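You operate a simulated robot arm through the tools that you are given. There is no shell and no other tool. Be economical: measure what you need, move in short steps, check, and stop when the job is done.

Carry out the task below with a simulated robot arm. There is one attempt and no reset: what you move stays moved.

TASK
Wind a full bobbin with the thread that the note names.
Fine: Spool in its cup, bobbin on its seat, switch on, press the green button once. Watch it fill, then switch off. Leave the dial.

Only the result counts: the job must be done as asked and must still hold three seconds after the hand-in. Knocking over, shifting, dropping, spilling or breaking anything else fails it.

THE ROBOT
A 7-joint arm with a two-finger parallel gripper, fixed in place. Base frame: the origin is at the foot of the arm, x ahead of it, y to its left, z up; the work surface is at about z = 0.74. Units: m, degrees, N and s.
With the tool pointing down near the work surface it reaches from about 0.2 to 0.68 m from the base axis. Its first joint turns from -66.0 to 66.0 degrees. Payload 2.4 kg.
The tool frame sits at the grasp point between the pads (the TCP): z along the fingers, y along the line on which they close. The tips reach 0.03 m beyond it. The gripper opens to 0.094 m. The fingers are 0.028 m wide and 0.01 m thick; the gripper's body (0.05 by 0.096 m) begins 0.055 m behind the TCP.
Orientation is that of the tool frame in the base frame, as [roll, pitch, yaw] about the fixed x, y, z axes, in that order (R = Rz(yaw) Ry(pitch) Rx(roll)). With the fingers straight down and closing along the base's y, the tool's x points along the base's -x, its y along +y and its z along -z.

THE INTERFACE
- The arm moves only by the tool apply_moves. Its argument "plan" is a list of rows, each an object (a shift or turn left out is 0, a gripper value left out holds the last) with "offset": the shift along the tool's x, y, z in m, a list of three; "delta_rot": the turn, a rotation vector about the tool's x, y, z in degrees, a list of three; "claw": the gripper command, from -1 (shut) to 1 (fully open), values between in proportion. In form: [{"offset": [x, y, z], "delta_rot": [wx, wy, wz], "claw": claw}, ...]. A call has 1 to 20 rows; each row shifts and turns the commanded pose from where the row before left it, along the tool's axes as they then stand. Each row takes 0.2 s and may step no farther than 0.05 m and 8.6 degrees from the row before; otherwise, or with a gripper value out of range, the whole call is refused. A pose out of reach is approached as far as the arm can. The call stops where the force on the tool passes 40 N (or 10 N more than at its start, if that is more) or the arm is blocked; 0.2 s more then pass. The fingers move at their own pace (about 0.153 m/s each) and stop on an object; they squeeze with about 23 N. The grip force told is the motor's: it shows also when the fingers shut on nothing. Time passes only in rows, and 0.2 s behind the last, so rows that do not move let the fingers close. It gives the time, the measured TCP pose, the force on the tool (base axes), the opening and the grip force at its end, in the units of the frame above (readings bear some noise), with the torque about the TCP (base axes, N m) and any sound that the robot's microphone picked up.
- Cameras (640 x 400 px; columns grow to the right, rows downward): "scene" is fixed at [0.0276, 0.4682, 1.4408]; the picture's right is [-0.83, -0.56, 0.00], its down [-0.34, 0.50, -0.80] and it looks along [0.45, -0.66, -0.61] (base axes); focal length 350 px, centre (320, 200). "wrist" rides on the gripper at [0.076, 0.014, -0.102] in the tool frame; the picture's right is [-0.18, 0.98, 0.00], its down [-0.75, -0.14, -0.64] and it looks along [-0.63, -0.12, 0.77] (tool axes); focal length 243 px, centre (320, 200). There is no depth. A picture from a camera that has moved, and an enlarged one, comes with that camera's place and axes in the base frame and with its lens.
- camera(camera): a new picture of that camera. The clock stands still meanwhile.
- inspect(camera, box): a new picture of the part [left, top, right, bottom] of that camera's present view, enlarged. The clock stands still meanwhile.
- sign_off(): hands the job in; it is judged then, once.

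Work in short steps. Places have to be worked out from the pictures, the camera data and where the tool is seen: move nearer, look again, correct. Check each grasp and each placing, and mend what went wrong. You have 120 turns and 64 pictures in all, those below and enlarged ones among them. Open the gripper and draw the arm clear of the work before you hand the job in, unless the task says otherwise; then end with one line.

The tools are called after "Call:" as a command line: name --argument value ..., lists and objects as JSON in quotes. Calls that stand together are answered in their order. apply_moves: Moves the arm, as the interface text tells. Its arguments: {"type":"object","properties":{"plan":{"type":"array"}},"required":["plan"]} The other tools are called the same way: camera (camera) takes a picture; inspect (camera, box) takes an enlarged picture of a part of a camera's view; sign_off () hands the job in.

At the start:

```text
clock: 0.0
ee_pos: [0.4014, -0.0901, 1.059]
tool_rot: [180.0, 0.0, 180.0]
force: [0.0, -1.0, 0.1]
moment: [0.01, 0.01, 0.03]
grip_width: 0.0941
grip_force: 0.0
```

scene: 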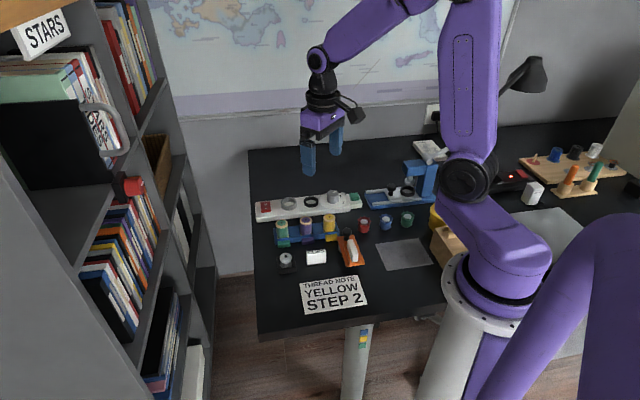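
wrist: 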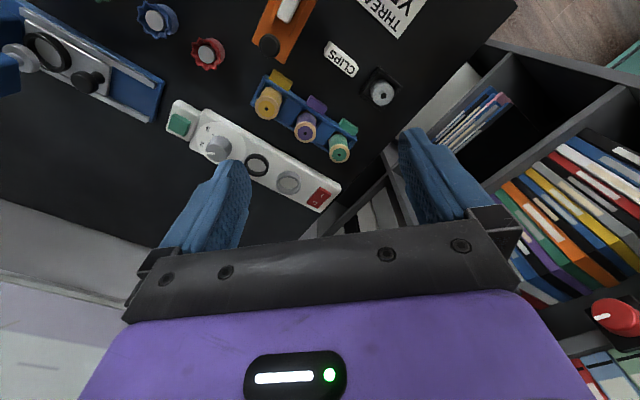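

The note reads "YELLOW STEP 2". I'll enlarge the winder, the rack and the objects on the table first.

Call:
inspect --camera "scene" --box '[245, 170, 445, 320]'

Call:
inspect --camera "wrist" --box '[120, 0, 440, 220]'

```text
2.67 times, centred on (345, 245) of scene
camera zoom: at [0.0276, 0.4682, 1.4408], right [-0.83, -0.56, 0.0], down [-0.34, 0.5, -0.8], along [0.45, -0.66, -0.61], focal length 934 px, centre (253, 80)
```

zoom: 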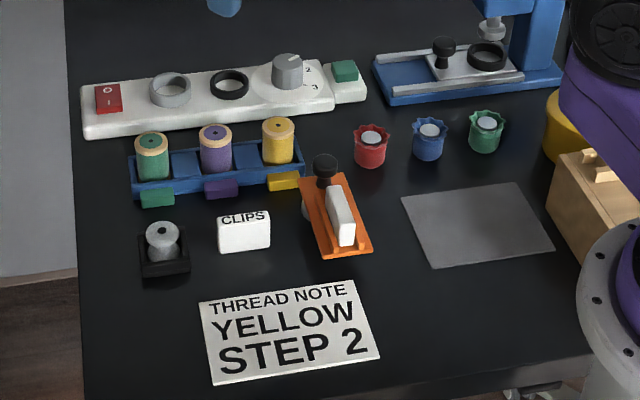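

```text
1.82 times, centred on (280, 110) of wrist
camera zoom: at [0.3262, -0.0776, 1.1621], right [0.18, 0.98, 0.0], down [0.75, -0.14, 0.64], along [0.63, -0.12, -0.77], focal length 441 px, centre (393, 364)
```

zoom: 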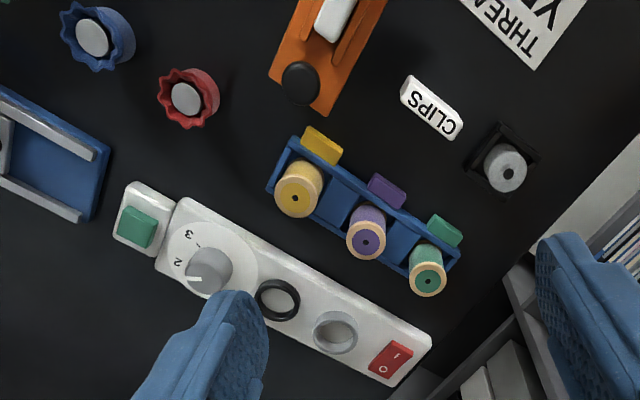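

The spools, machine and bobbin are roughly located: yellow spool about (0.434, -0.176), cup about (0.59, -0.19) and bobbin about (0.45, -0.01). I'll move above the rack with the tool turned 45° to align with the machine, then look closer.

Call:
apply_moves --plan '[{"offset": [-0.027, -0.0133, 0.02]}, {"offset": [-0.027, -0.0133, 0.02]}, {"offset": [-0.027, -0.0133, 0.02]}, {"delta_rot": [0, 0, 7.5]}, {"delta_rot": [0, 0, 7.5]}, {"delta_rot": [0, 0, 7.5]}, {"delta_rot": [0, 0, 7.5]}, {"delta_rot": [0, 0, 7.5]}, {"delta_rot": [0, 0, 7.5]}, {}]'

Call:
camera --camera "wrist"

```text
clock: 2.2
ee_pos: [0.482, -0.1323, 0.9987]
tool_rot: [179.9, -0.1, 134.9]
force: [0.3, -0.4, -0.3]
moment: [-0.01, -0.01, -0.05]
grip_width: 0.0939
grip_force: 0.1
```

```text
59 pictures are left
camera wrist: at [0.4394, -0.0679, 1.102], right [0.83, 0.56, 0.0], down [0.43, -0.63, 0.64], along [0.36, -0.53, -0.77], focal length 243 px, centre (320, 200)
```

wrist: 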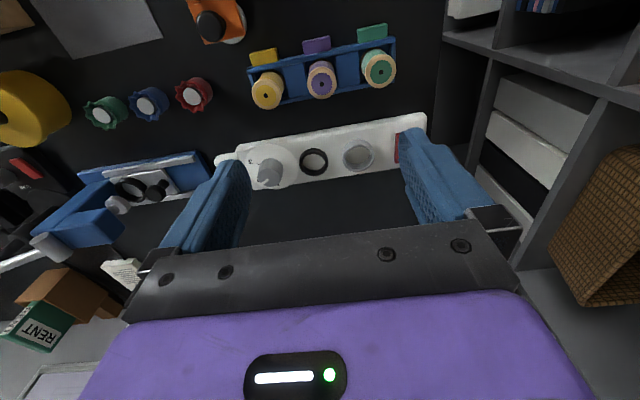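

Call:
inspect --camera "wrist" --box '[210, 20, 430, 190]'

```text
2.35 times, centred on (320, 105) of wrist
camera zoom: at [0.4394, -0.0679, 1.102], right [0.83, 0.56, 0.0], down [0.43, -0.63, 0.64], along [0.36, -0.53, -0.77], focal length 571 px, centre (320, 424)
```

zoom: 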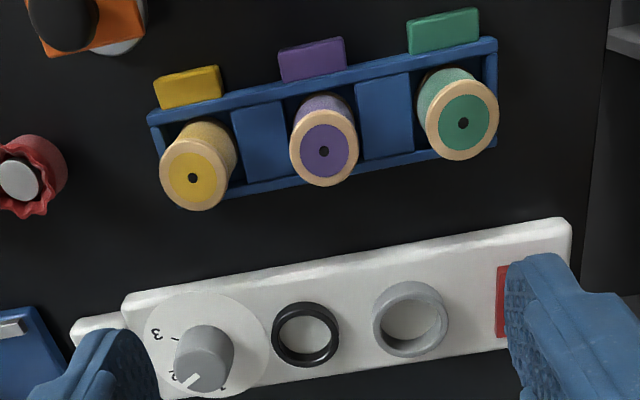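

The grey ring looks like the spool cup, and the black ring like the bobbin seat. Next I'll move above the grey bobbin to look at it from closer.

Call:
apply_moves --plan '[{"offset": [0.037, 0.022, 0.02]}, {"offset": [0.037, 0.022, 0.02]}, {"offset": [0.037, 0.022, 0.02]}, {}]'

Call:
camera --camera "wrist"

Call:
inspect --camera "scene" --box '[265, 235, 345, 285]'

```text
clock: 3.2
ee_pos: [0.45, -0.007, 0.939]
tool_rot: [-180.0, -0.1, 135.0]
force: [-0.5, -0.6, 0.1]
moment: [0.02, -0.02, 0.0]
grip_width: 0.0938
grip_force: 0.0
```

```text
57 pictures are left
camera wrist: at [0.407, 0.0568, 1.0413], right [0.83, 0.56, 0.0], down [0.43, -0.63, 0.64], along [0.36, -0.53, -0.77], focal length 243 px, centre (320, 200)
```

wrist: 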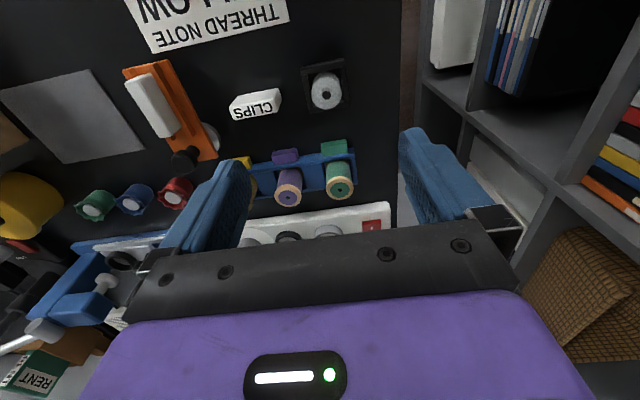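

```text
8.00 times, centred on (305, 260) of scene
camera zoom: at [0.0275, 0.4682, 1.4408], right [-0.83, -0.56, 0.0], down [-0.34, 0.5, -0.8], along [0.45, -0.66, -0.61], focal length 2803 px, centre (440, -280)
```

zoom: 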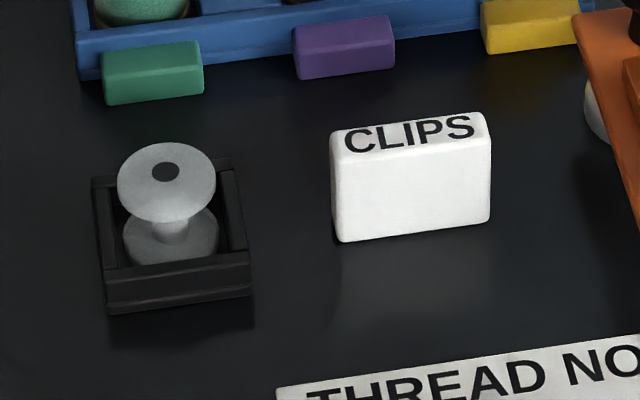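

Call:
inspect --camera "wrist" --box '[280, 50, 380, 120]'

```text
5.71 times, centred on (330, 85) of wrist
camera zoom: at [0.407, 0.0568, 1.0413], right [0.83, 0.56, 0.0], down [0.43, -0.63, 0.64], along [0.36, -0.53, -0.77], focal length 1386 px, centre (263, 857)
```

zoom: 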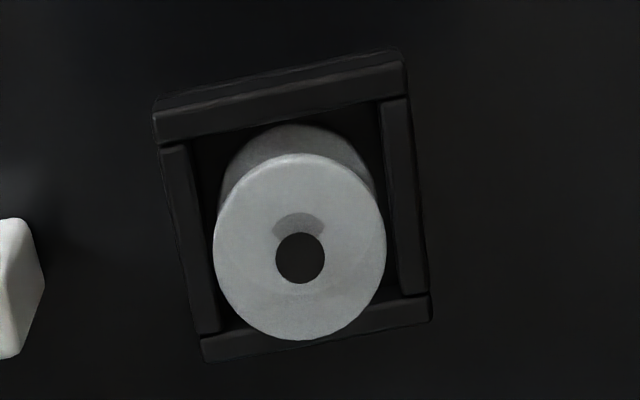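

The bobbin's top flange is about 31 mm across, its centre is near (0.455, -0.003), and its top is at z ≈ 0.775. I'll narrow the fingers and descend to a check height.

Call:
apply_moves --plan '[{"offset": [-0.0007, 0.0064, 0.03], "claw": 0.2}, {"offset": [0, 0, 0.035]}, {"offset": [0, 0, 0.034]}, {}]'

Call:
camera --camera "wrist"

```text
clock: 4.2
ee_pos: [0.4546, -0.0038, 0.8394]
tool_rot: [-180.0, 0.0, 135.1]
force: [-0.4, -0.3, 0.5]
moment: [-0.01, 0.03, 0.02]
grip_width: 0.0566
grip_force: 0.0
```

```text
54 pictures are left
camera wrist: at [0.4119, 0.0604, 0.9425], right [0.83, 0.56, 0.0], down [0.43, -0.63, 0.64], along [0.36, -0.53, -0.77], focal length 243 px, centre (320, 200)
```

wrist: 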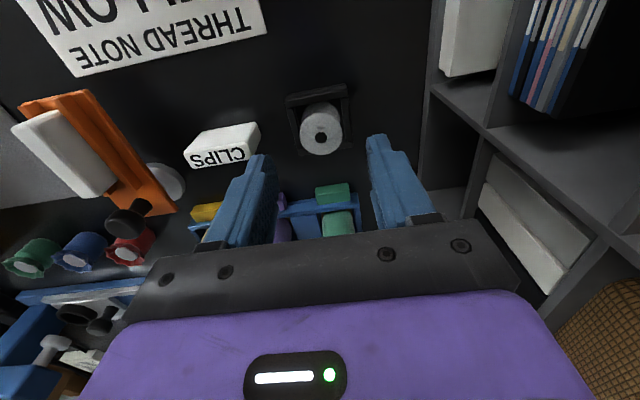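

Call:
inspect --camera "wrist" --box '[270, 75, 390, 165]'

```text
4.44 times, centred on (330, 120) of wrist
camera zoom: at [0.4119, 0.0604, 0.9425], right [0.83, 0.56, 0.0], down [0.43, -0.63, 0.64], along [0.36, -0.53, -0.77], focal length 1078 px, centre (276, 556)
```

zoom: 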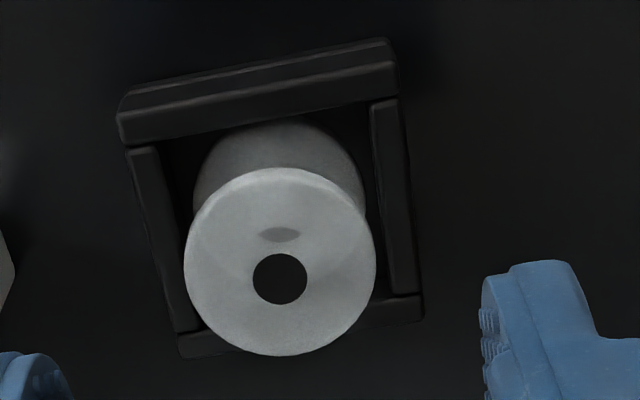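

The two views agree: the rim is at z ≈ 0.775, centred at (0.4555, -0.002). I'll descend so the tips stay above the tray walls, then close.

Call:
apply_moves --plan '[{"offset": [0.0003, 0.0018, 0.023]}, {"offset": [0, 0, 0.022]}, {}, {"claw": -1}, {}, {}]'

Call:
camera --camera "wrist"

```text
clock: 5.6
ee_pos: [0.4569, -0.0018, 0.7931]
tool_rot: [180.0, 0.0, 135.1]
force: [-0.5, 0.1, -0.5]
moment: [-0.02, 0.04, 0.0]
grip_width: 0.0302
grip_force: 22.9
```

```text
52 pictures are left
camera wrist: at [0.4135, 0.0623, 0.8975], right [0.83, 0.56, 0.0], down [0.43, -0.63, 0.64], along [0.36, -0.53, -0.77], focal length 243 px, centre (320, 200)
```

wrist: 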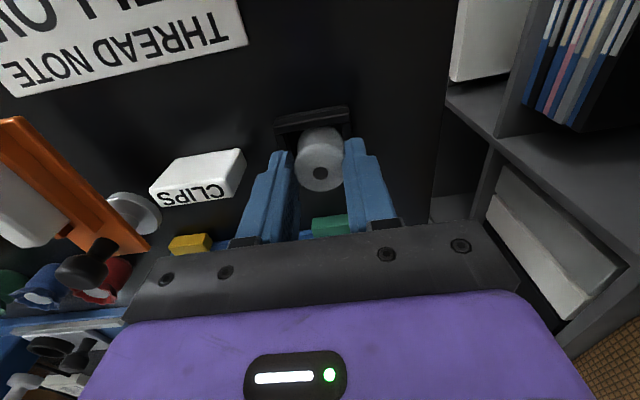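

The fingers closed on 30 mm, so the bobbin is held. I'll lift it straight up and carry it at height over the rack to above the black seat ring, near (0.540, -0.237).

Call:
apply_moves --plan '[{"offset": [0, 0, -0.02]}, {"offset": [0, 0, -0.035]}, {"offset": [0, 0, -0.035]}, {"offset": [0, 0, -0.035]}, {"offset": [-0.0375, -0.0179, 0]}, {"offset": [-0.0375, -0.0179, 0]}, {"offset": [-0.0375, -0.0179, 0]}, {"offset": [-0.0375, -0.0179, 0]}, {"offset": [-0.0375, -0.0179, 0]}, {"offset": [-0.0375, -0.0179, 0]}, {}]'

Call:
camera --camera "wrist"

Call:
inspect --camera "scene" --box '[245, 140, 405, 260]'

```text
clock: 8.0
ee_pos: [0.5401, -0.2365, 0.9204]
tool_rot: [179.9, 0.0, 135.0]
force: [-0.1, 0.1, 0.1]
moment: [-0.02, 0.0, 0.0]
grip_width: 0.0304
grip_force: 22.9
```

```text
51 pictures are left
camera wrist: at [0.4969, -0.1723, 1.0231], right [0.82, 0.57, 0.0], down [0.43, -0.63, 0.64], along [0.36, -0.53, -0.77], focal length 243 px, centre (320, 200)
```

wrist: 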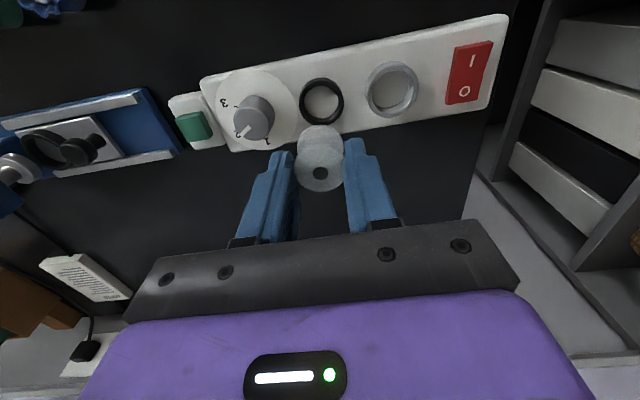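

```text
3.33 times, centred on (325, 200) of scene
camera zoom: at [0.0276, 0.4682, 1.4408], right [-0.83, -0.56, 0.0], down [-0.34, 0.5, -0.8], along [0.45, -0.66, -0.61], focal length 1168 px, centre (303, 200)
```

zoom: 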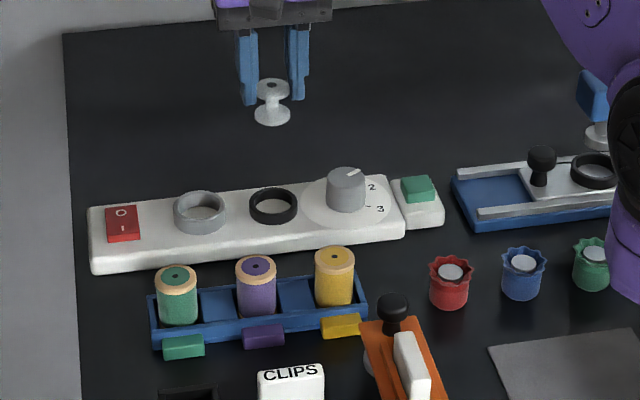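

Call:
inspect --camera "wrist" --box '[190, 45, 430, 195]'

```text
2.67 times, centred on (310, 120) of wrist
camera zoom: at [0.4969, -0.1723, 1.0231], right [0.82, 0.57, 0.0], down [0.43, -0.63, 0.64], along [0.36, -0.53, -0.77], focal length 647 px, centre (347, 413)
```

zoom: 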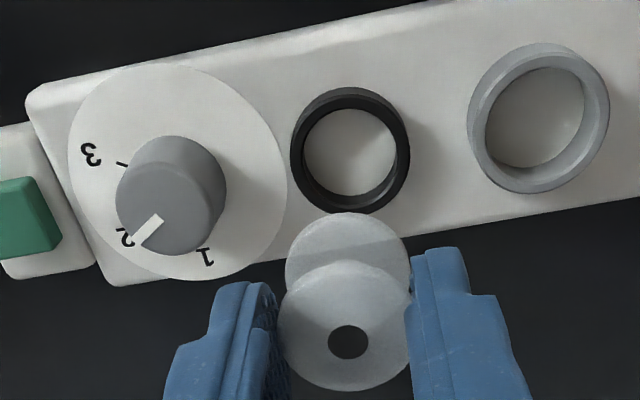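

The dial already points at 2, matching the note. The ring centre is near (0.5424, -0.2366) with its top at z ≈ 0.772. I'll correct the offset and descend partway before checking.

Call:
apply_moves --plan '[{"offset": [-0.0034, 0.0016, 0.03]}, {"offset": [0, 0, 0.035]}, {}]'

Call:
inspect --camera "wrist" --box '[240, 80, 400, 200]'

Call:
inspect --camera "scene" --box '[270, 150, 350, 210]'

```text
clock: 8.8
ee_pos: [0.5429, -0.2355, 0.8538]
tool_rot: [180.0, 0.1, 135.0]
force: [-0.3, -0.4, -0.5]
moment: [0.02, -0.02, 0.01]
grip_width: 0.0301
grip_force: 23.1
```

```text
3.33 times, centred on (320, 140) of wrist
camera zoom: at [0.5011, -0.1727, 0.9577], right [0.83, 0.56, 0.0], down [0.43, -0.63, 0.64], along [0.36, -0.53, -0.77], focal length 809 px, centre (320, 400)
```

zoom: 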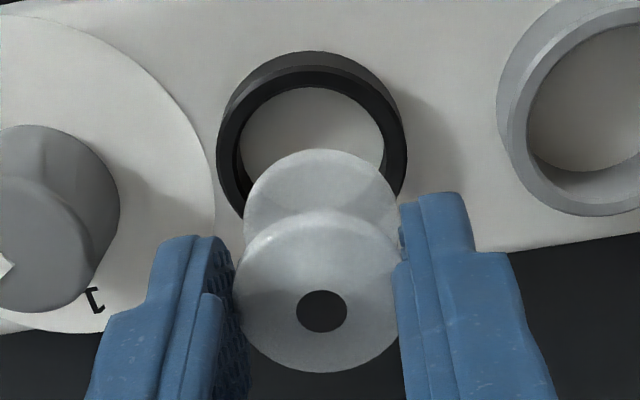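

```text
6.67 times, centred on (310, 180) of scene
camera zoom: at [0.0276, 0.4682, 1.4408], right [-0.83, -0.56, 0.0], down [-0.34, 0.5, -0.8], along [0.45, -0.66, -0.61], focal length 2336 px, centre (387, 333)
```

zoom: 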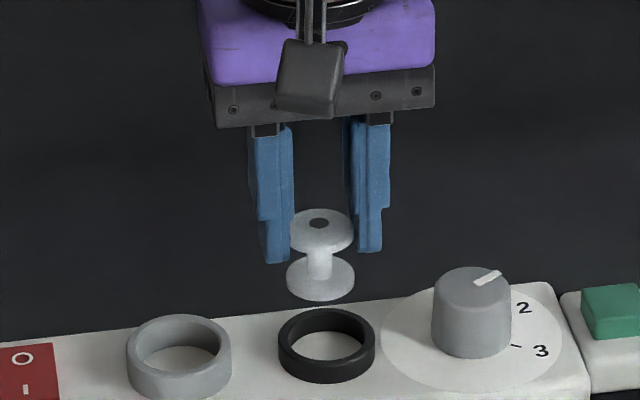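

The bobbin is about 2 mm off in tool y and about 2 mm off in x. I'll correct that and come down to just above the ring.

Call:
apply_moves --plan '[{"offset": [-0.002, -0.0021, 0.012]}, {"offset": [0, 0, 0.01]}, {}]'

Call:
inspect --camera "wrist" --box '[260, 85, 380, 175]'

Call:
inspect --camera "scene" --box '[290, 170, 340, 208]'

```text
clock: 9.6
ee_pos: [0.5435, -0.2403, 0.8323]
tool_rot: [180.0, 0.0, 135.0]
force: [0.3, 0.4, -0.3]
moment: [-0.03, -0.06, -0.01]
grip_width: 0.0301
grip_force: 22.9
```

```text
4.44 times, centred on (320, 130) of wrist
camera zoom: at [0.5009, -0.1762, 0.9359], right [0.83, 0.56, 0.0], down [0.43, -0.63, 0.64], along [0.36, -0.53, -0.77], focal length 1078 px, centre (320, 511)
```

zoom: 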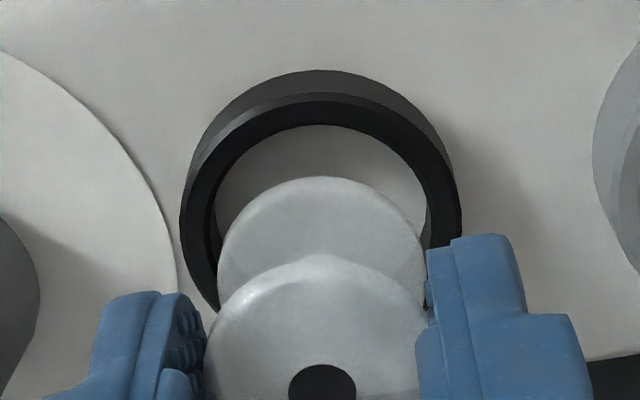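

```text
10.53 times, centred on (315, 189) of scene
camera zoom: at [0.0276, 0.4682, 1.4408], right [-0.83, -0.56, 0.0], down [-0.34, 0.5, -0.8], along [0.45, -0.66, -0.61], focal length 3689 px, centre (373, 316)
```

zoom: 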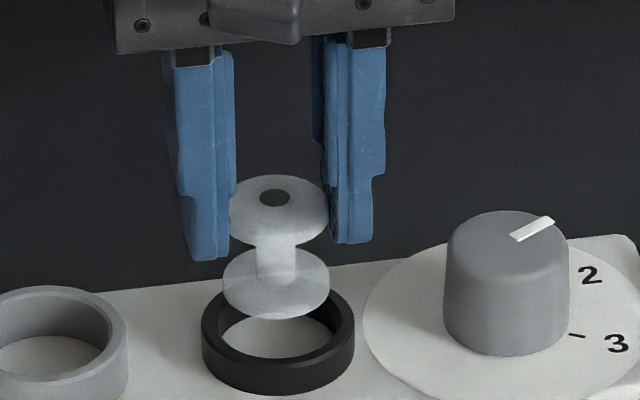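

Tool y is now aligned and x needs about -1 mm. The lower flange is about 14 mm above the ring, so I'll nudge and lower until the flange just enters.

Call:
apply_moves --plan '[{"offset": [-0.001, 0, 0.005]}, {"offset": [0, 0, 0.006]}, {}]'

Call:
inspect --camera "wrist" --box '[260, 85, 380, 175]'

Call:
inspect --camera "scene" --box '[290, 170, 340, 208]'

```text
clock: 10.4
ee_pos: [0.5445, -0.2418, 0.8231]
tool_rot: [179.9, 0.0, 135.0]
force: [0.5, -0.1, -0.1]
moment: [-0.02, 0.02, -0.02]
grip_width: 0.0302
grip_force: 23.0
```

```text
4.44 times, centred on (320, 130) of wrist
camera zoom: at [0.5016, -0.177, 0.9252], right [0.83, 0.56, 0.0], down [0.43, -0.63, 0.64], along [0.36, -0.53, -0.77], focal length 1078 px, centre (320, 511)
```

zoom: 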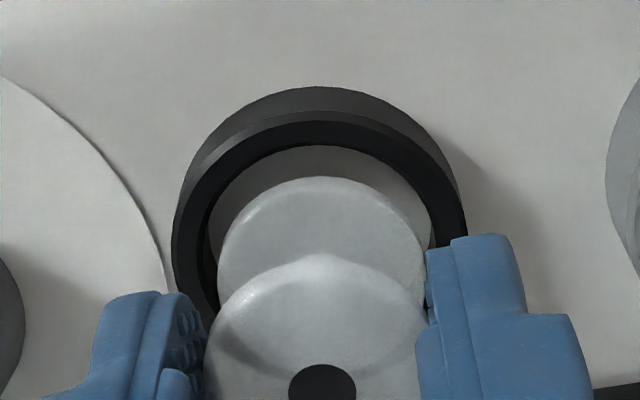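

```text
10.53 times, centred on (315, 189) of scene
camera zoom: at [0.0276, 0.4682, 1.4408], right [-0.83, -0.56, 0.0], down [-0.34, 0.5, -0.8], along [0.45, -0.66, -0.61], focal length 3689 px, centre (373, 316)
```

zoom: 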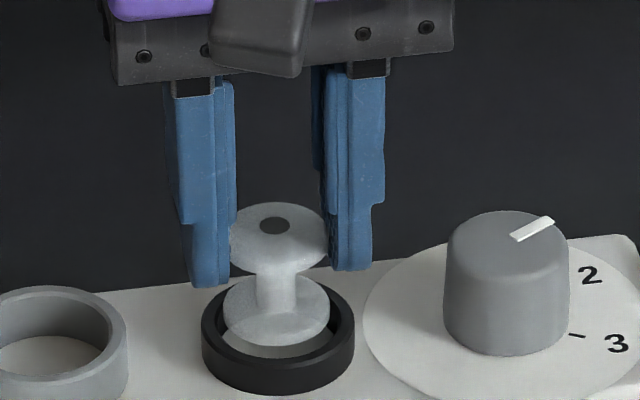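

It's still aligned within about 1 mm. I'll lower it further in small steps and stop on any contact force.

Call:
apply_moves --plan '[{"offset": [0, 0, 0.003]}, {"offset": [0, 0, 0.003]}, {"offset": [0, 0, 0.002]}, {}]'

Call:
inspect --camera "wrist" --box '[260, 85, 380, 175]'

Call:
inspect --camera "scene" --box '[290, 170, 340, 208]'

```text
clock: 11.4
ee_pos: [0.5444, -0.2406, 0.8142]
tool_rot: [179.9, 0.1, 135.1]
force: [-0.9, -0.8, -0.1]
moment: [0.01, 0.03, -0.02]
grip_width: 0.0304
grip_force: 23.7
```

```text
4.44 times, centred on (320, 130) of wrist
camera zoom: at [0.5014, -0.1771, 0.9171], right [0.83, 0.56, 0.0], down [0.43, -0.63, 0.64], along [0.36, -0.53, -0.77], focal length 1078 px, centre (320, 511)
```

zoom: 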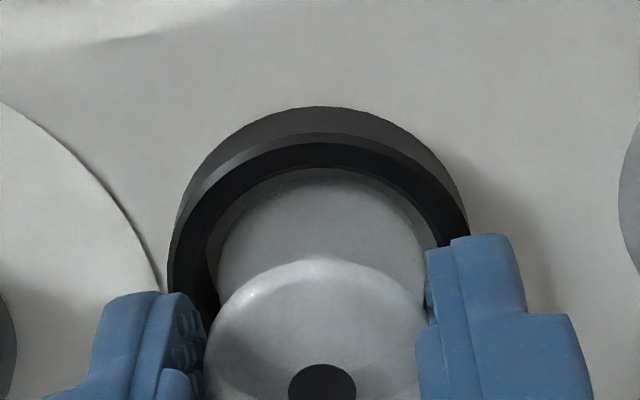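

```text
10.53 times, centred on (315, 189) of scene
camera zoom: at [0.0276, 0.4682, 1.4408], right [-0.83, -0.56, 0.0], down [-0.34, 0.5, -0.8], along [0.45, -0.66, -0.61], focal length 3689 px, centre (373, 316)
```

zoom: 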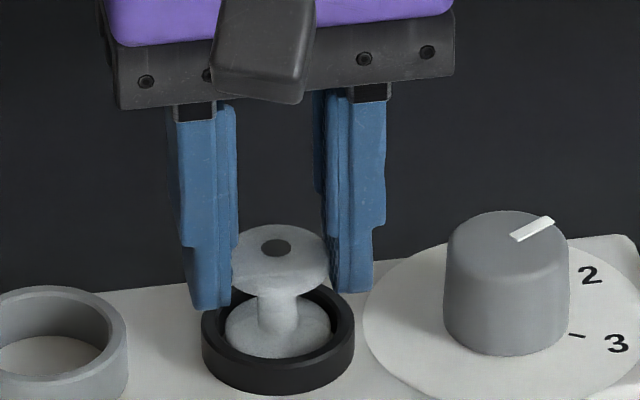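

The lower flange is inside the ring with no contact force. I'll keep lowering gently.

Call:
apply_moves --plan '[{"offset": [0, 0, 0.002]}, {"offset": [0, 0, 0.002]}, {}]'

Call:
inspect --camera "scene" --box '[290, 170, 340, 208]'

```text
clock: 12.2
ee_pos: [0.5432, -0.2416, 0.8104]
tool_rot: [180.0, -0.1, 135.0]
force: [-0.7, 1.7, 5.9]
moment: [0.12, -0.01, 0.02]
grip_width: 0.0301
grip_force: 22.9
```

```text
10.53 times, centred on (315, 189) of scene
camera zoom: at [0.0274, 0.4683, 1.4408], right [-0.83, -0.56, 0.0], down [-0.34, 0.5, -0.8], along [0.45, -0.66, -0.61], focal length 3689 px, centre (373, 316)
```

zoom: 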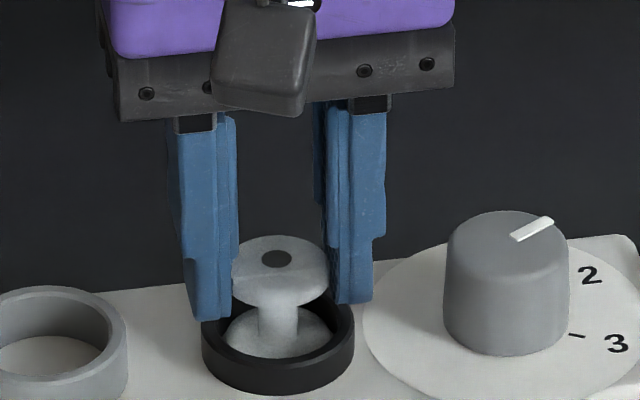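

Contact at about 6 N means the bobbin is seated on the floor of the ring. I'll open partway, rise straight up and check.

Call:
apply_moves --plan '[{"offset": [0, 0, -0.0005], "claw": 0.1}, {}, {"offset": [0, 0, -0.02]}, {"offset": [0, 0, -0.035]}, {"offset": [0, 0, -0.045]}, {}]'

Call:
inspect --camera "scene" --box '[270, 170, 350, 220]'

Call:
inspect --camera "wrist" --box '[190, 30, 510, 210]'

```text
clock: 13.6
ee_pos: [0.5451, -0.241, 0.9102]
tool_rot: [-180.0, -0.1, 135.0]
force: [1.1, 0.4, 0.8]
moment: [0.0, 0.03, 0.0]
grip_width: 0.0516
grip_force: 0.0
```

```text
8.00 times, centred on (310, 195) of scene
camera zoom: at [0.0276, 0.4682, 1.4408], right [-0.83, -0.56, 0.0], down [-0.34, 0.5, -0.8], along [0.45, -0.66, -0.61], focal length 2803 px, centre (400, 240)
```

zoom: 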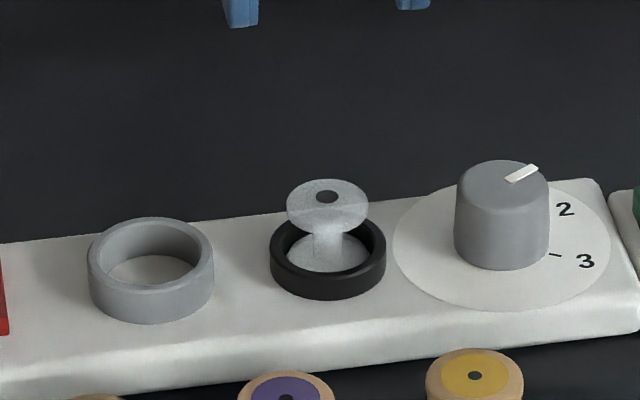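

```text
2.00 times, centred on (350, 120) of wrist
camera zoom: at [0.5011, -0.1773, 1.0139], right [0.83, 0.56, 0.0], down [0.43, -0.63, 0.64], along [0.36, -0.53, -0.77], focal length 485 px, centre (260, 360)
```

zoom: 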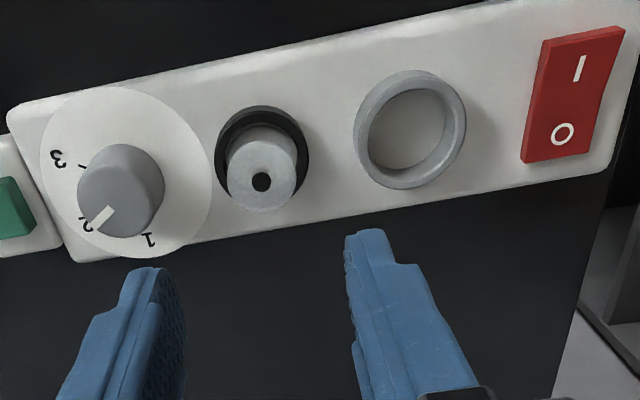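

The bobbin sits upright in its seat. Now I'll move over the yellow spool to measure it.

Call:
apply_moves --plan '[{"offset": [0.0313, -0.008, 0], "claw": 0.4}, {"offset": [0.0313, -0.008, 0]}, {"offset": [0.0313, -0.008, 0]}, {"offset": [0.0313, -0.008, 0]}, {}]'

Call:
camera --camera "wrist"

Call:
inspect --camera "wrist" --box '[240, 40, 400, 160]'

Call:
inspect --camera "scene" --box '[280, 195, 360, 255]'

```text
clock: 14.8
ee_pos: [0.4326, -0.1743, 0.9108]
tool_rot: [180.0, 0.0, 135.1]
force: [-0.8, 0.1, -0.1]
moment: [0.01, 0.01, -0.01]
grip_width: 0.0659
grip_force: 0.0
```

```text
37 pictures are left
camera wrist: at [0.3893, -0.111, 1.0141], right [0.83, 0.56, 0.0], down [0.43, -0.63, 0.64], along [0.36, -0.53, -0.77], focal length 243 px, centre (320, 200)
```

wrist: 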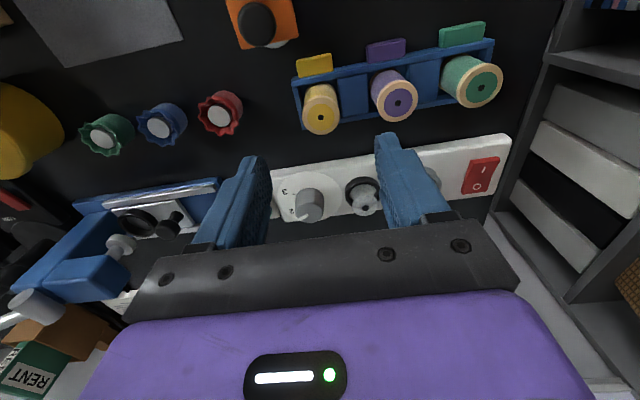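

```text
3.33 times, centred on (320, 100) of wrist
camera zoom: at [0.3893, -0.111, 1.0141], right [0.83, 0.56, 0.0], down [0.43, -0.63, 0.64], along [0.36, -0.53, -0.77], focal length 809 px, centre (320, 533)
```

zoom: 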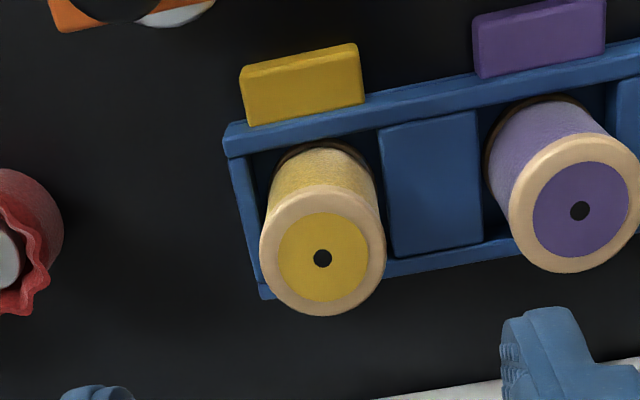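

```text
6.67 times, centred on (320, 225) of scene
camera zoom: at [0.0275, 0.4682, 1.4408], right [-0.83, -0.56, 0.0], down [-0.34, 0.5, -0.8], along [0.45, -0.66, -0.61], focal length 2336 px, centre (320, 33)
```

zoom: 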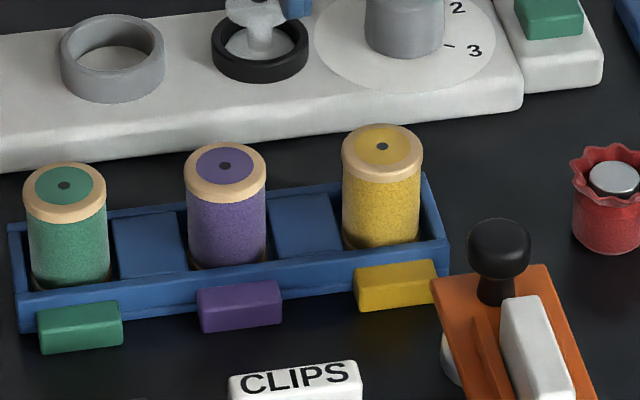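

The yellow spool's top is at about (0.437, -0.179, 0.793), about 35 mm across. I'll shift -6 mm in tool x and descend to check the alignment.

Call:
apply_moves --plan '[{"offset": [-0.006, -0.0007, 0.03]}, {"offset": [0, 0, 0.035]}, {}]'

Call:
inspect --camera "wrist" --box '[230, 80, 410, 215]'

```text
clock: 15.6
ee_pos: [0.4365, -0.179, 0.8465]
tool_rot: [180.0, 0.0, 135.0]
force: [-0.2, 0.2, 0.6]
moment: [-0.03, -0.03, 0.04]
grip_width: 0.0657
grip_force: 0.0
```

```text
2.96 times, centred on (320, 148) of wrist
camera zoom: at [0.3937, -0.1159, 0.9485], right [0.83, 0.56, 0.0], down [0.43, -0.63, 0.64], along [0.36, -0.53, -0.77], focal length 719 px, centre (320, 356)
```

zoom: 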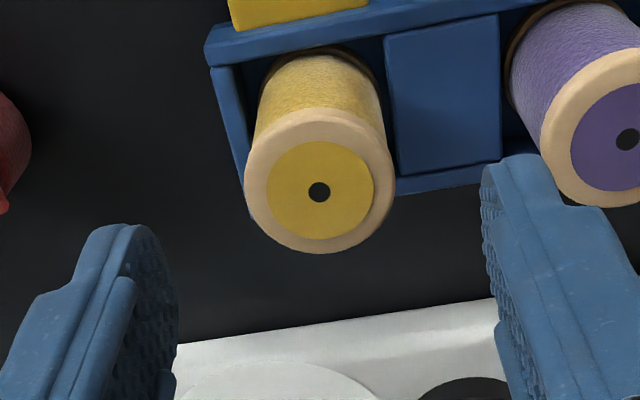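

The spool is centred in tool y. I'll narrow the fingers to clear the purple spool, descend to TCP z ≈ 0.802 and grip the upper part.

Call:
apply_moves --plan '[{"claw": 0.08}, {}, {"offset": [0.001, 0, 0.022]}, {"offset": [0, 0, 0.022]}, {}, {"claw": -1}, {}, {}]'

Call:
inspect --camera "scene" --box '[280, 175, 360, 235]'

```text
clock: 17.4
ee_pos: [0.4357, -0.178, 0.8012]
tool_rot: [-179.9, 0.0, 134.9]
force: [-0.3, 0.1, -0.6]
moment: [0.01, 0.01, 0.01]
grip_width: 0.0339
grip_force: 23.3
```

```text
6.67 times, centred on (320, 205) of scene
camera zoom: at [0.0276, 0.4682, 1.4408], right [-0.83, -0.56, 0.0], down [-0.34, 0.5, -0.8], along [0.45, -0.66, -0.61], focal length 2336 px, centre (320, 167)
```

zoom: 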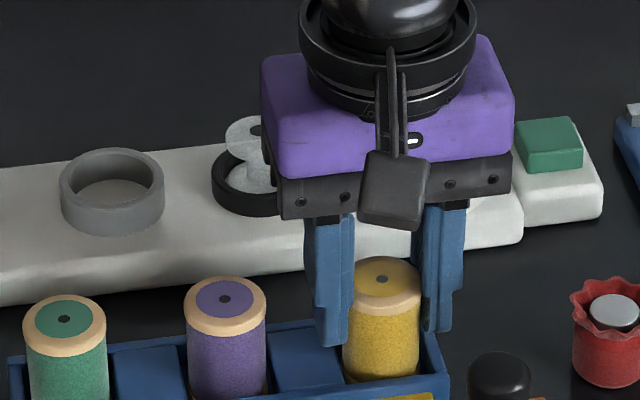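

The fingers closed on 34 mm, so the spool is held. I'll lift it and carry it above the grey cup, near (0.589, -0.187).

Call:
apply_moves --plan '[{"offset": [0, 0, -0.015]}, {"offset": [0, 0, -0.03]}, {"offset": [0, 0, -0.035]}, {"offset": [0, 0, -0.03]}, {"offset": [-0.0286, 0.0255, 0]}, {"offset": [-0.0286, 0.0255, 0]}, {"offset": [-0.0286, 0.0255, 0]}, {"offset": [-0.0286, 0.0255, 0]}, {}]'

Call:
inspect --camera "wrist" --box '[220, 60, 420, 210]'

Call:
inspect --camera "scene" --box '[250, 140, 330, 210]'

```text
clock: 19.4
ee_pos: [0.5892, -0.1871, 0.913]
tool_rot: [-180.0, 0.0, 135.0]
force: [-0.4, -0.4, -0.9]
moment: [0.04, -0.01, -0.03]
grip_width: 0.0339
grip_force: 22.9
```

```text
2.67 times, centred on (320, 135) of wrist
camera zoom: at [0.546, -0.124, 1.0153], right [0.83, 0.56, 0.0], down [0.43, -0.63, 0.64], along [0.36, -0.53, -0.77], focal length 647 px, centre (320, 373)
```

zoom: 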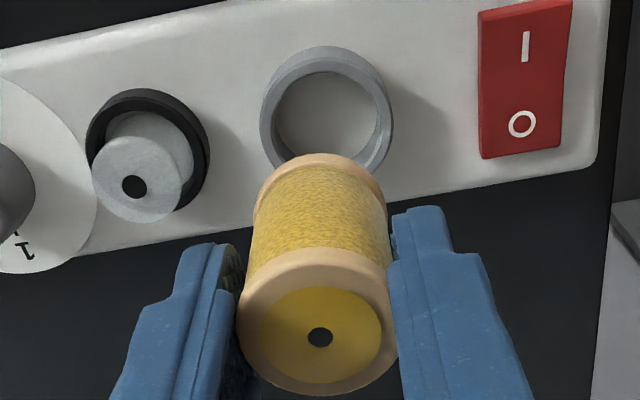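

```text
5.71 times, centred on (290, 175) of scene
camera zoom: at [0.0276, 0.4682, 1.4408], right [-0.83, -0.56, 0.0], down [-0.34, 0.5, -0.8], along [0.45, -0.66, -0.61], focal length 2002 px, centre (491, 343)
```

zoom: 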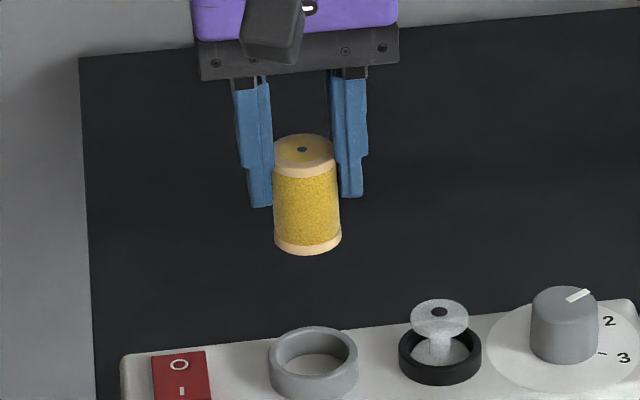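

The spool hangs nearly upright, possibly leaning slightly from the motion. The cup centre is about +2.5 mm in tool y and -1 to -2 mm in x. I'll lower to just above the cup and recheck.

Call:
apply_moves --plan '[{"offset": [-0.001, 0.0022, 0.015]}, {"offset": [0, 0, 0.02]}, {"offset": [0, 0, 0.015]}, {"offset": [0, 0, 0.01]}, {}, {}]'

Call:
inspect --camera "wrist" --box '[240, 70, 400, 190]'

Call:
inspect --camera "scene" --box '[264, 164, 320, 206]'

```text
clock: 20.8
ee_pos: [0.5913, -0.1868, 0.8513]
tool_rot: [-180.0, -0.1, 135.0]
force: [0.2, 0.9, -0.6]
moment: [-0.04, -0.04, 0.02]
grip_width: 0.0337
grip_force: 22.8
```

```text
3.33 times, centred on (320, 130) of wrist
camera zoom: at [0.5488, -0.1232, 0.9546], right [0.83, 0.56, 0.0], down [0.43, -0.63, 0.64], along [0.36, -0.53, -0.77], focal length 809 px, centre (320, 433)
```

zoom: 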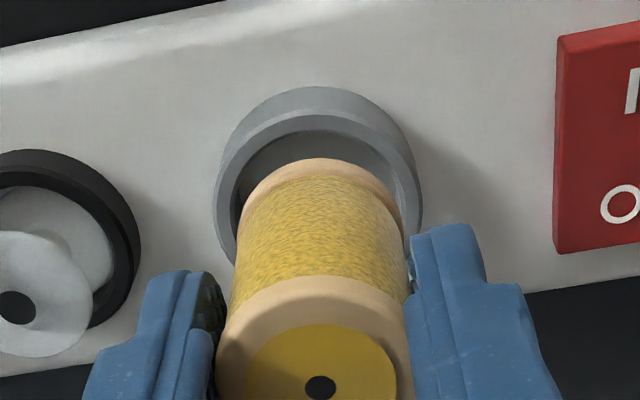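

```text
9.52 times, centred on (292, 185) of scene
camera zoom: at [0.0276, 0.4682, 1.4408], right [-0.83, -0.56, 0.0], down [-0.34, 0.5, -0.8], along [0.45, -0.66, -0.61], focal length 3337 px, centre (587, 343)
```

zoom: 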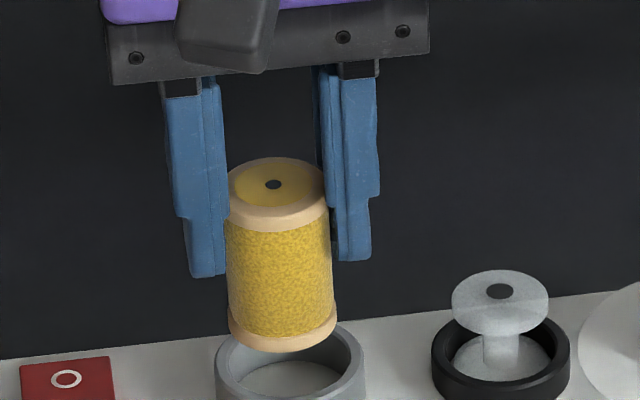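

X is aligned within about 1 mm, and y needs about -1 mm. I'll lower to the entry height.

Call:
apply_moves --plan '[{"offset": [0, -0.001, 0.004]}, {"offset": [0, 0, 0.005]}, {}]'

Call:
inspect --camera "wrist" --box '[260, 85, 380, 175]'

Call:
inspect --camera "scene" --box '[264, 172, 320, 214]'

```text
clock: 21.6
ee_pos: [0.591, -0.1881, 0.8429]
tool_rot: [-180.0, 0.0, 135.1]
force: [0.2, -0.3, -1.2]
moment: [-0.02, 0.01, -0.02]
grip_width: 0.034
grip_force: 23.2
```

```text
4.44 times, centred on (320, 130) of wrist
camera zoom: at [0.5479, -0.124, 0.9454], right [0.83, 0.56, 0.0], down [0.43, -0.63, 0.64], along [0.36, -0.53, -0.77], focal length 1078 px, centre (320, 511)
```

zoom: 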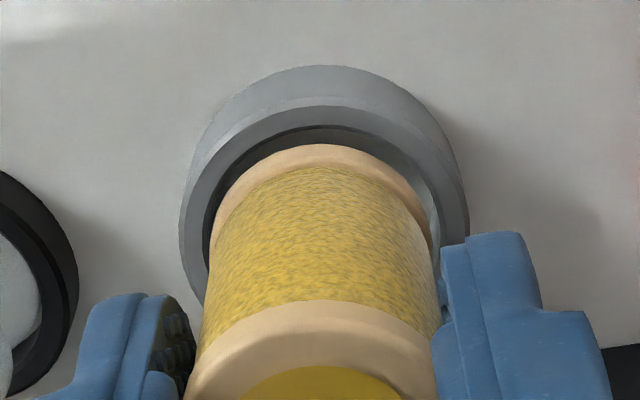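

```text
9.52 times, centred on (292, 193) of scene
camera zoom: at [0.0276, 0.4682, 1.4408], right [-0.83, -0.56, 0.0], down [-0.34, 0.5, -0.8], along [0.45, -0.66, -0.61], focal length 3337 px, centre (587, 267)
```

zoom: 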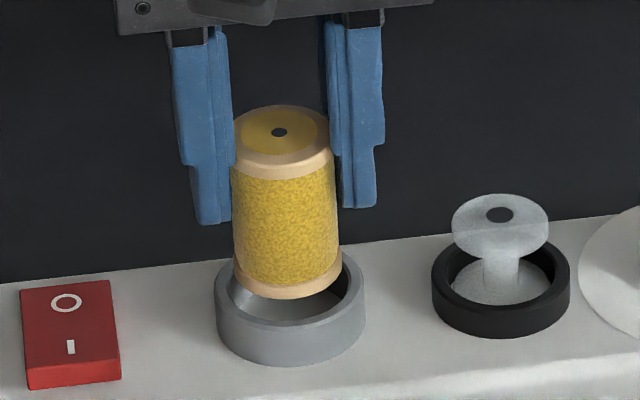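

Call:
apply_moves --plan '[{"offset": [0, 0, 0.002]}, {"offset": [0, 0, 0.002]}, {}]'

Call:
inspect --camera "wrist" --box '[260, 85, 380, 175]'

Call:
inspect --camera "scene" --box '[264, 172, 320, 214]'

```text
clock: 22.4
ee_pos: [0.5913, -0.1876, 0.8383]
tool_rot: [-179.9, 0.0, 135.1]
force: [0.1, -0.1, -0.2]
moment: [0.04, -0.01, 0.01]
grip_width: 0.0338
grip_force: 22.9
```

```text
4.44 times, centred on (320, 130) of wrist
camera zoom: at [0.5478, -0.1239, 0.9415], right [0.83, 0.56, 0.0], down [0.43, -0.63, 0.64], along [0.36, -0.53, -0.77], focal length 1078 px, centre (320, 511)
```

zoom: 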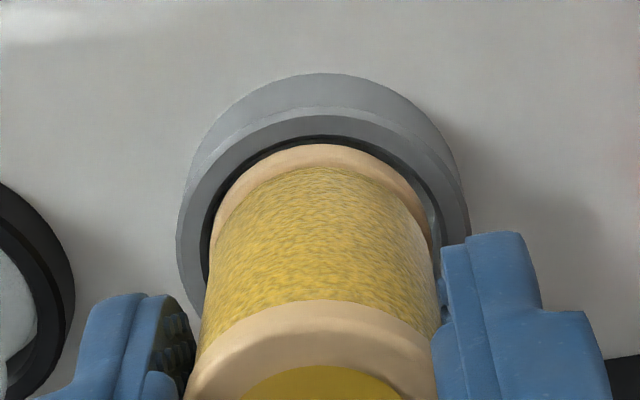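

```text
9.52 times, centred on (292, 193) of scene
camera zoom: at [0.0276, 0.4682, 1.4408], right [-0.83, -0.56, 0.0], down [-0.34, 0.5, -0.8], along [0.45, -0.66, -0.61], focal length 3337 px, centre (587, 267)
```

zoom: 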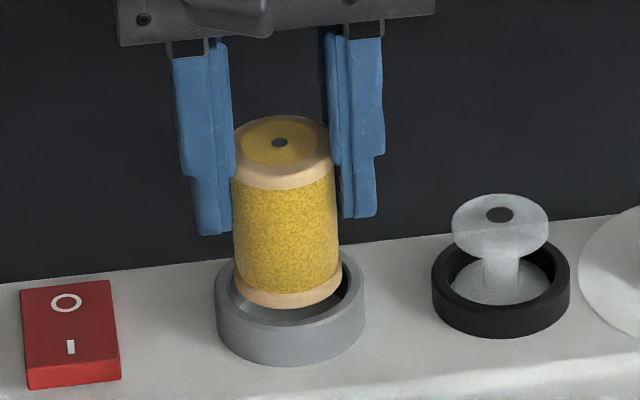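

The spool is entering the cup with an even gap. I'll continue down in small steps, watching the force.

Call:
apply_moves --plan '[{"offset": [0, 0, 0.002]}, {"offset": [0, 0, 0.002]}, {"offset": [0, 0, 0.002]}, {}]'

```text
clock: 23.4
ee_pos: [0.5915, -0.188, 0.8336]
tool_rot: [180.0, 0.0, 135.0]
force: [-1.4, 0.6, 4.7]
moment: [0.08, 0.13, -0.01]
grip_width: 0.0336
grip_force: 23.5
```

Call:
inspect --camera "wrist" --box '[260, 85, 380, 175]'

Call:
inspect --camera "scene" --box '[264, 172, 320, 214]'

```text
4.44 times, centred on (320, 130) of wrist
camera zoom: at [0.5477, -0.1238, 0.9361], right [0.83, 0.56, 0.0], down [0.43, -0.63, 0.64], along [0.36, -0.53, -0.77], focal length 1078 px, centre (320, 511)
```

zoom: 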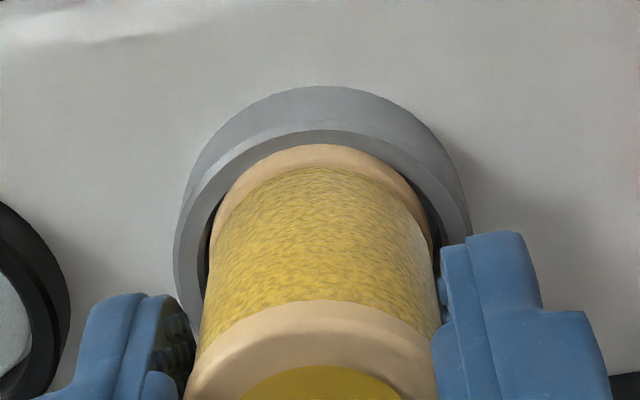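

```text
9.52 times, centred on (292, 193) of scene
camera zoom: at [0.0274, 0.4683, 1.4408], right [-0.83, -0.56, 0.0], down [-0.34, 0.5, -0.8], along [0.45, -0.66, -0.61], focal length 3337 px, centre (587, 267)
```

zoom: 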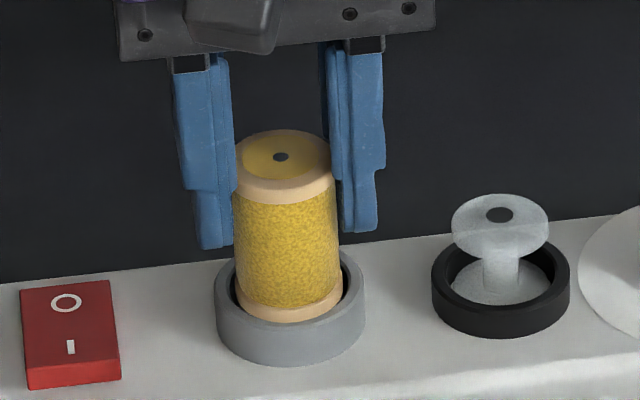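

The near side of the spool touches the cup rim, on the tool +x side. I'll back up slightly, shift -1.2 mm in x and go down again.

Call:
apply_moves --plan '[{"offset": [0, 0, -0.0015]}, {"offset": [-0.0013, 0, 0]}, {"offset": [0, 0, 0.002]}, {"offset": [0, 0, 0.002]}, {}]'

```text
clock: 24.6
ee_pos: [0.5917, -0.1882, 0.8316]
tool_rot: [179.9, 0.2, 135.0]
force: [-0.4, -1.6, 12.5]
moment: [-0.02, 0.25, 0.01]
grip_width: 0.0336
grip_force: 23.2
```

Call:
inspect --camera "wrist" --box '[275, 95, 365, 155]'

Call:
inspect --camera "scene" --box '[274, 186, 310, 212]'

```text
6.67 times, centred on (320, 125) of wrist
camera zoom: at [0.5491, -0.1252, 0.934], right [0.83, 0.56, 0.0], down [0.43, -0.63, 0.64], along [0.37, -0.53, -0.76], focal length 1618 px, centre (320, 700)
```

zoom: 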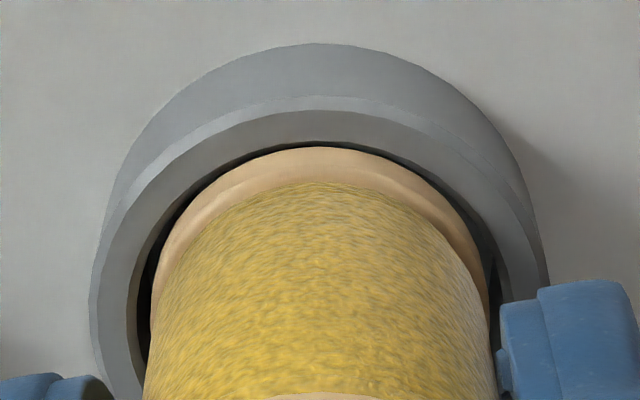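

```text
15.38 times, centred on (292, 199) of scene
camera zoom: at [0.0273, 0.4683, 1.4408], right [-0.83, -0.56, 0.0], down [-0.34, 0.5, -0.8], along [0.45, -0.66, -0.61], focal length 5391 px, centre (751, 215)
```

zoom: 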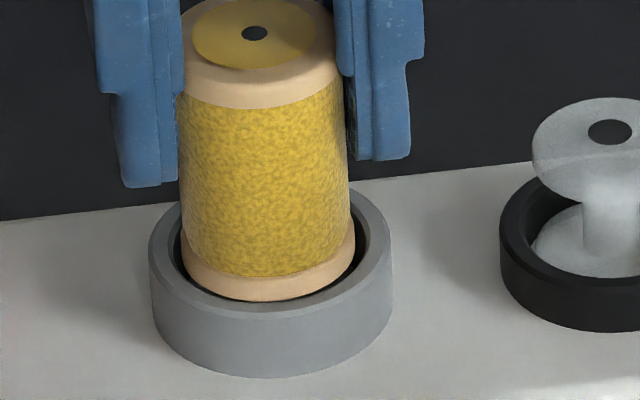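

The torque puts the contact on the tool +x (near) side of the rim, about 18 mm from the axis. The spool therefore needs to go further toward -x, so I'll lift 4 mm, shift -2.2 mm and look.

Call:
apply_moves --plan '[{"offset": [0, 0, -0.004]}, {"offset": [-0.0022, 0, 0]}, {}, {"offset": [0, 0, 0.002]}, {}]'

Call:
inspect --camera "wrist" --box '[250, 80, 390, 185]'

Call:
inspect --camera "scene" --box '[274, 186, 310, 212]'

```text
clock: 25.8
ee_pos: [0.5932, -0.1901, 0.8324]
tool_rot: [179.9, 0.0, 134.9]
force: [0.2, 0.2, -1.3]
moment: [0.01, 0.01, 0.02]
grip_width: 0.034
grip_force: 23.4
```

```text
3.81 times, centred on (320, 132) of wrist
camera zoom: at [0.55, -0.1263, 0.9353], right [0.83, 0.56, 0.0], down [0.43, -0.63, 0.64], along [0.36, -0.53, -0.77], focal length 924 px, centre (320, 457)
```

zoom: 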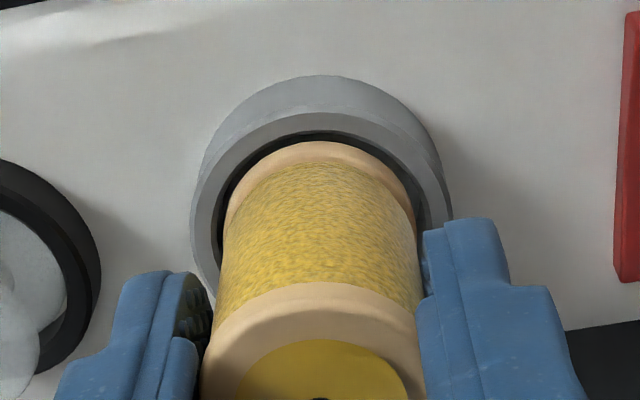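

```text
15.38 times, centred on (292, 199) of scene
camera zoom: at [0.0276, 0.4682, 1.4408], right [-0.83, -0.56, 0.0], down [-0.34, 0.5, -0.8], along [0.45, -0.66, -0.61], focal length 5391 px, centre (751, 215)
```

zoom: 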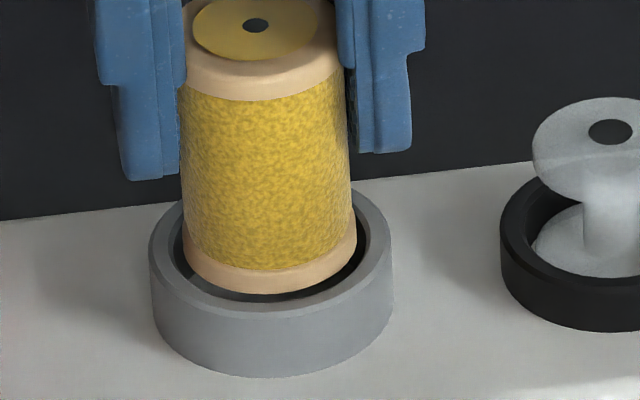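

There is now a clear gap on the near side and no contact at z 0.832. I'll lower again in small steps.

Call:
apply_moves --plan '[{"offset": [0, 0, 0.002]}, {"offset": [0, 0, 0.002]}, {}]'

```text
clock: 26.6
ee_pos: [0.5938, -0.1911, 0.8282]
tool_rot: [180.0, 0.0, 135.0]
force: [0.7, 1.0, 0.2]
moment: [0.0, -0.01, 0.02]
grip_width: 0.0333
grip_force: 23.0
```

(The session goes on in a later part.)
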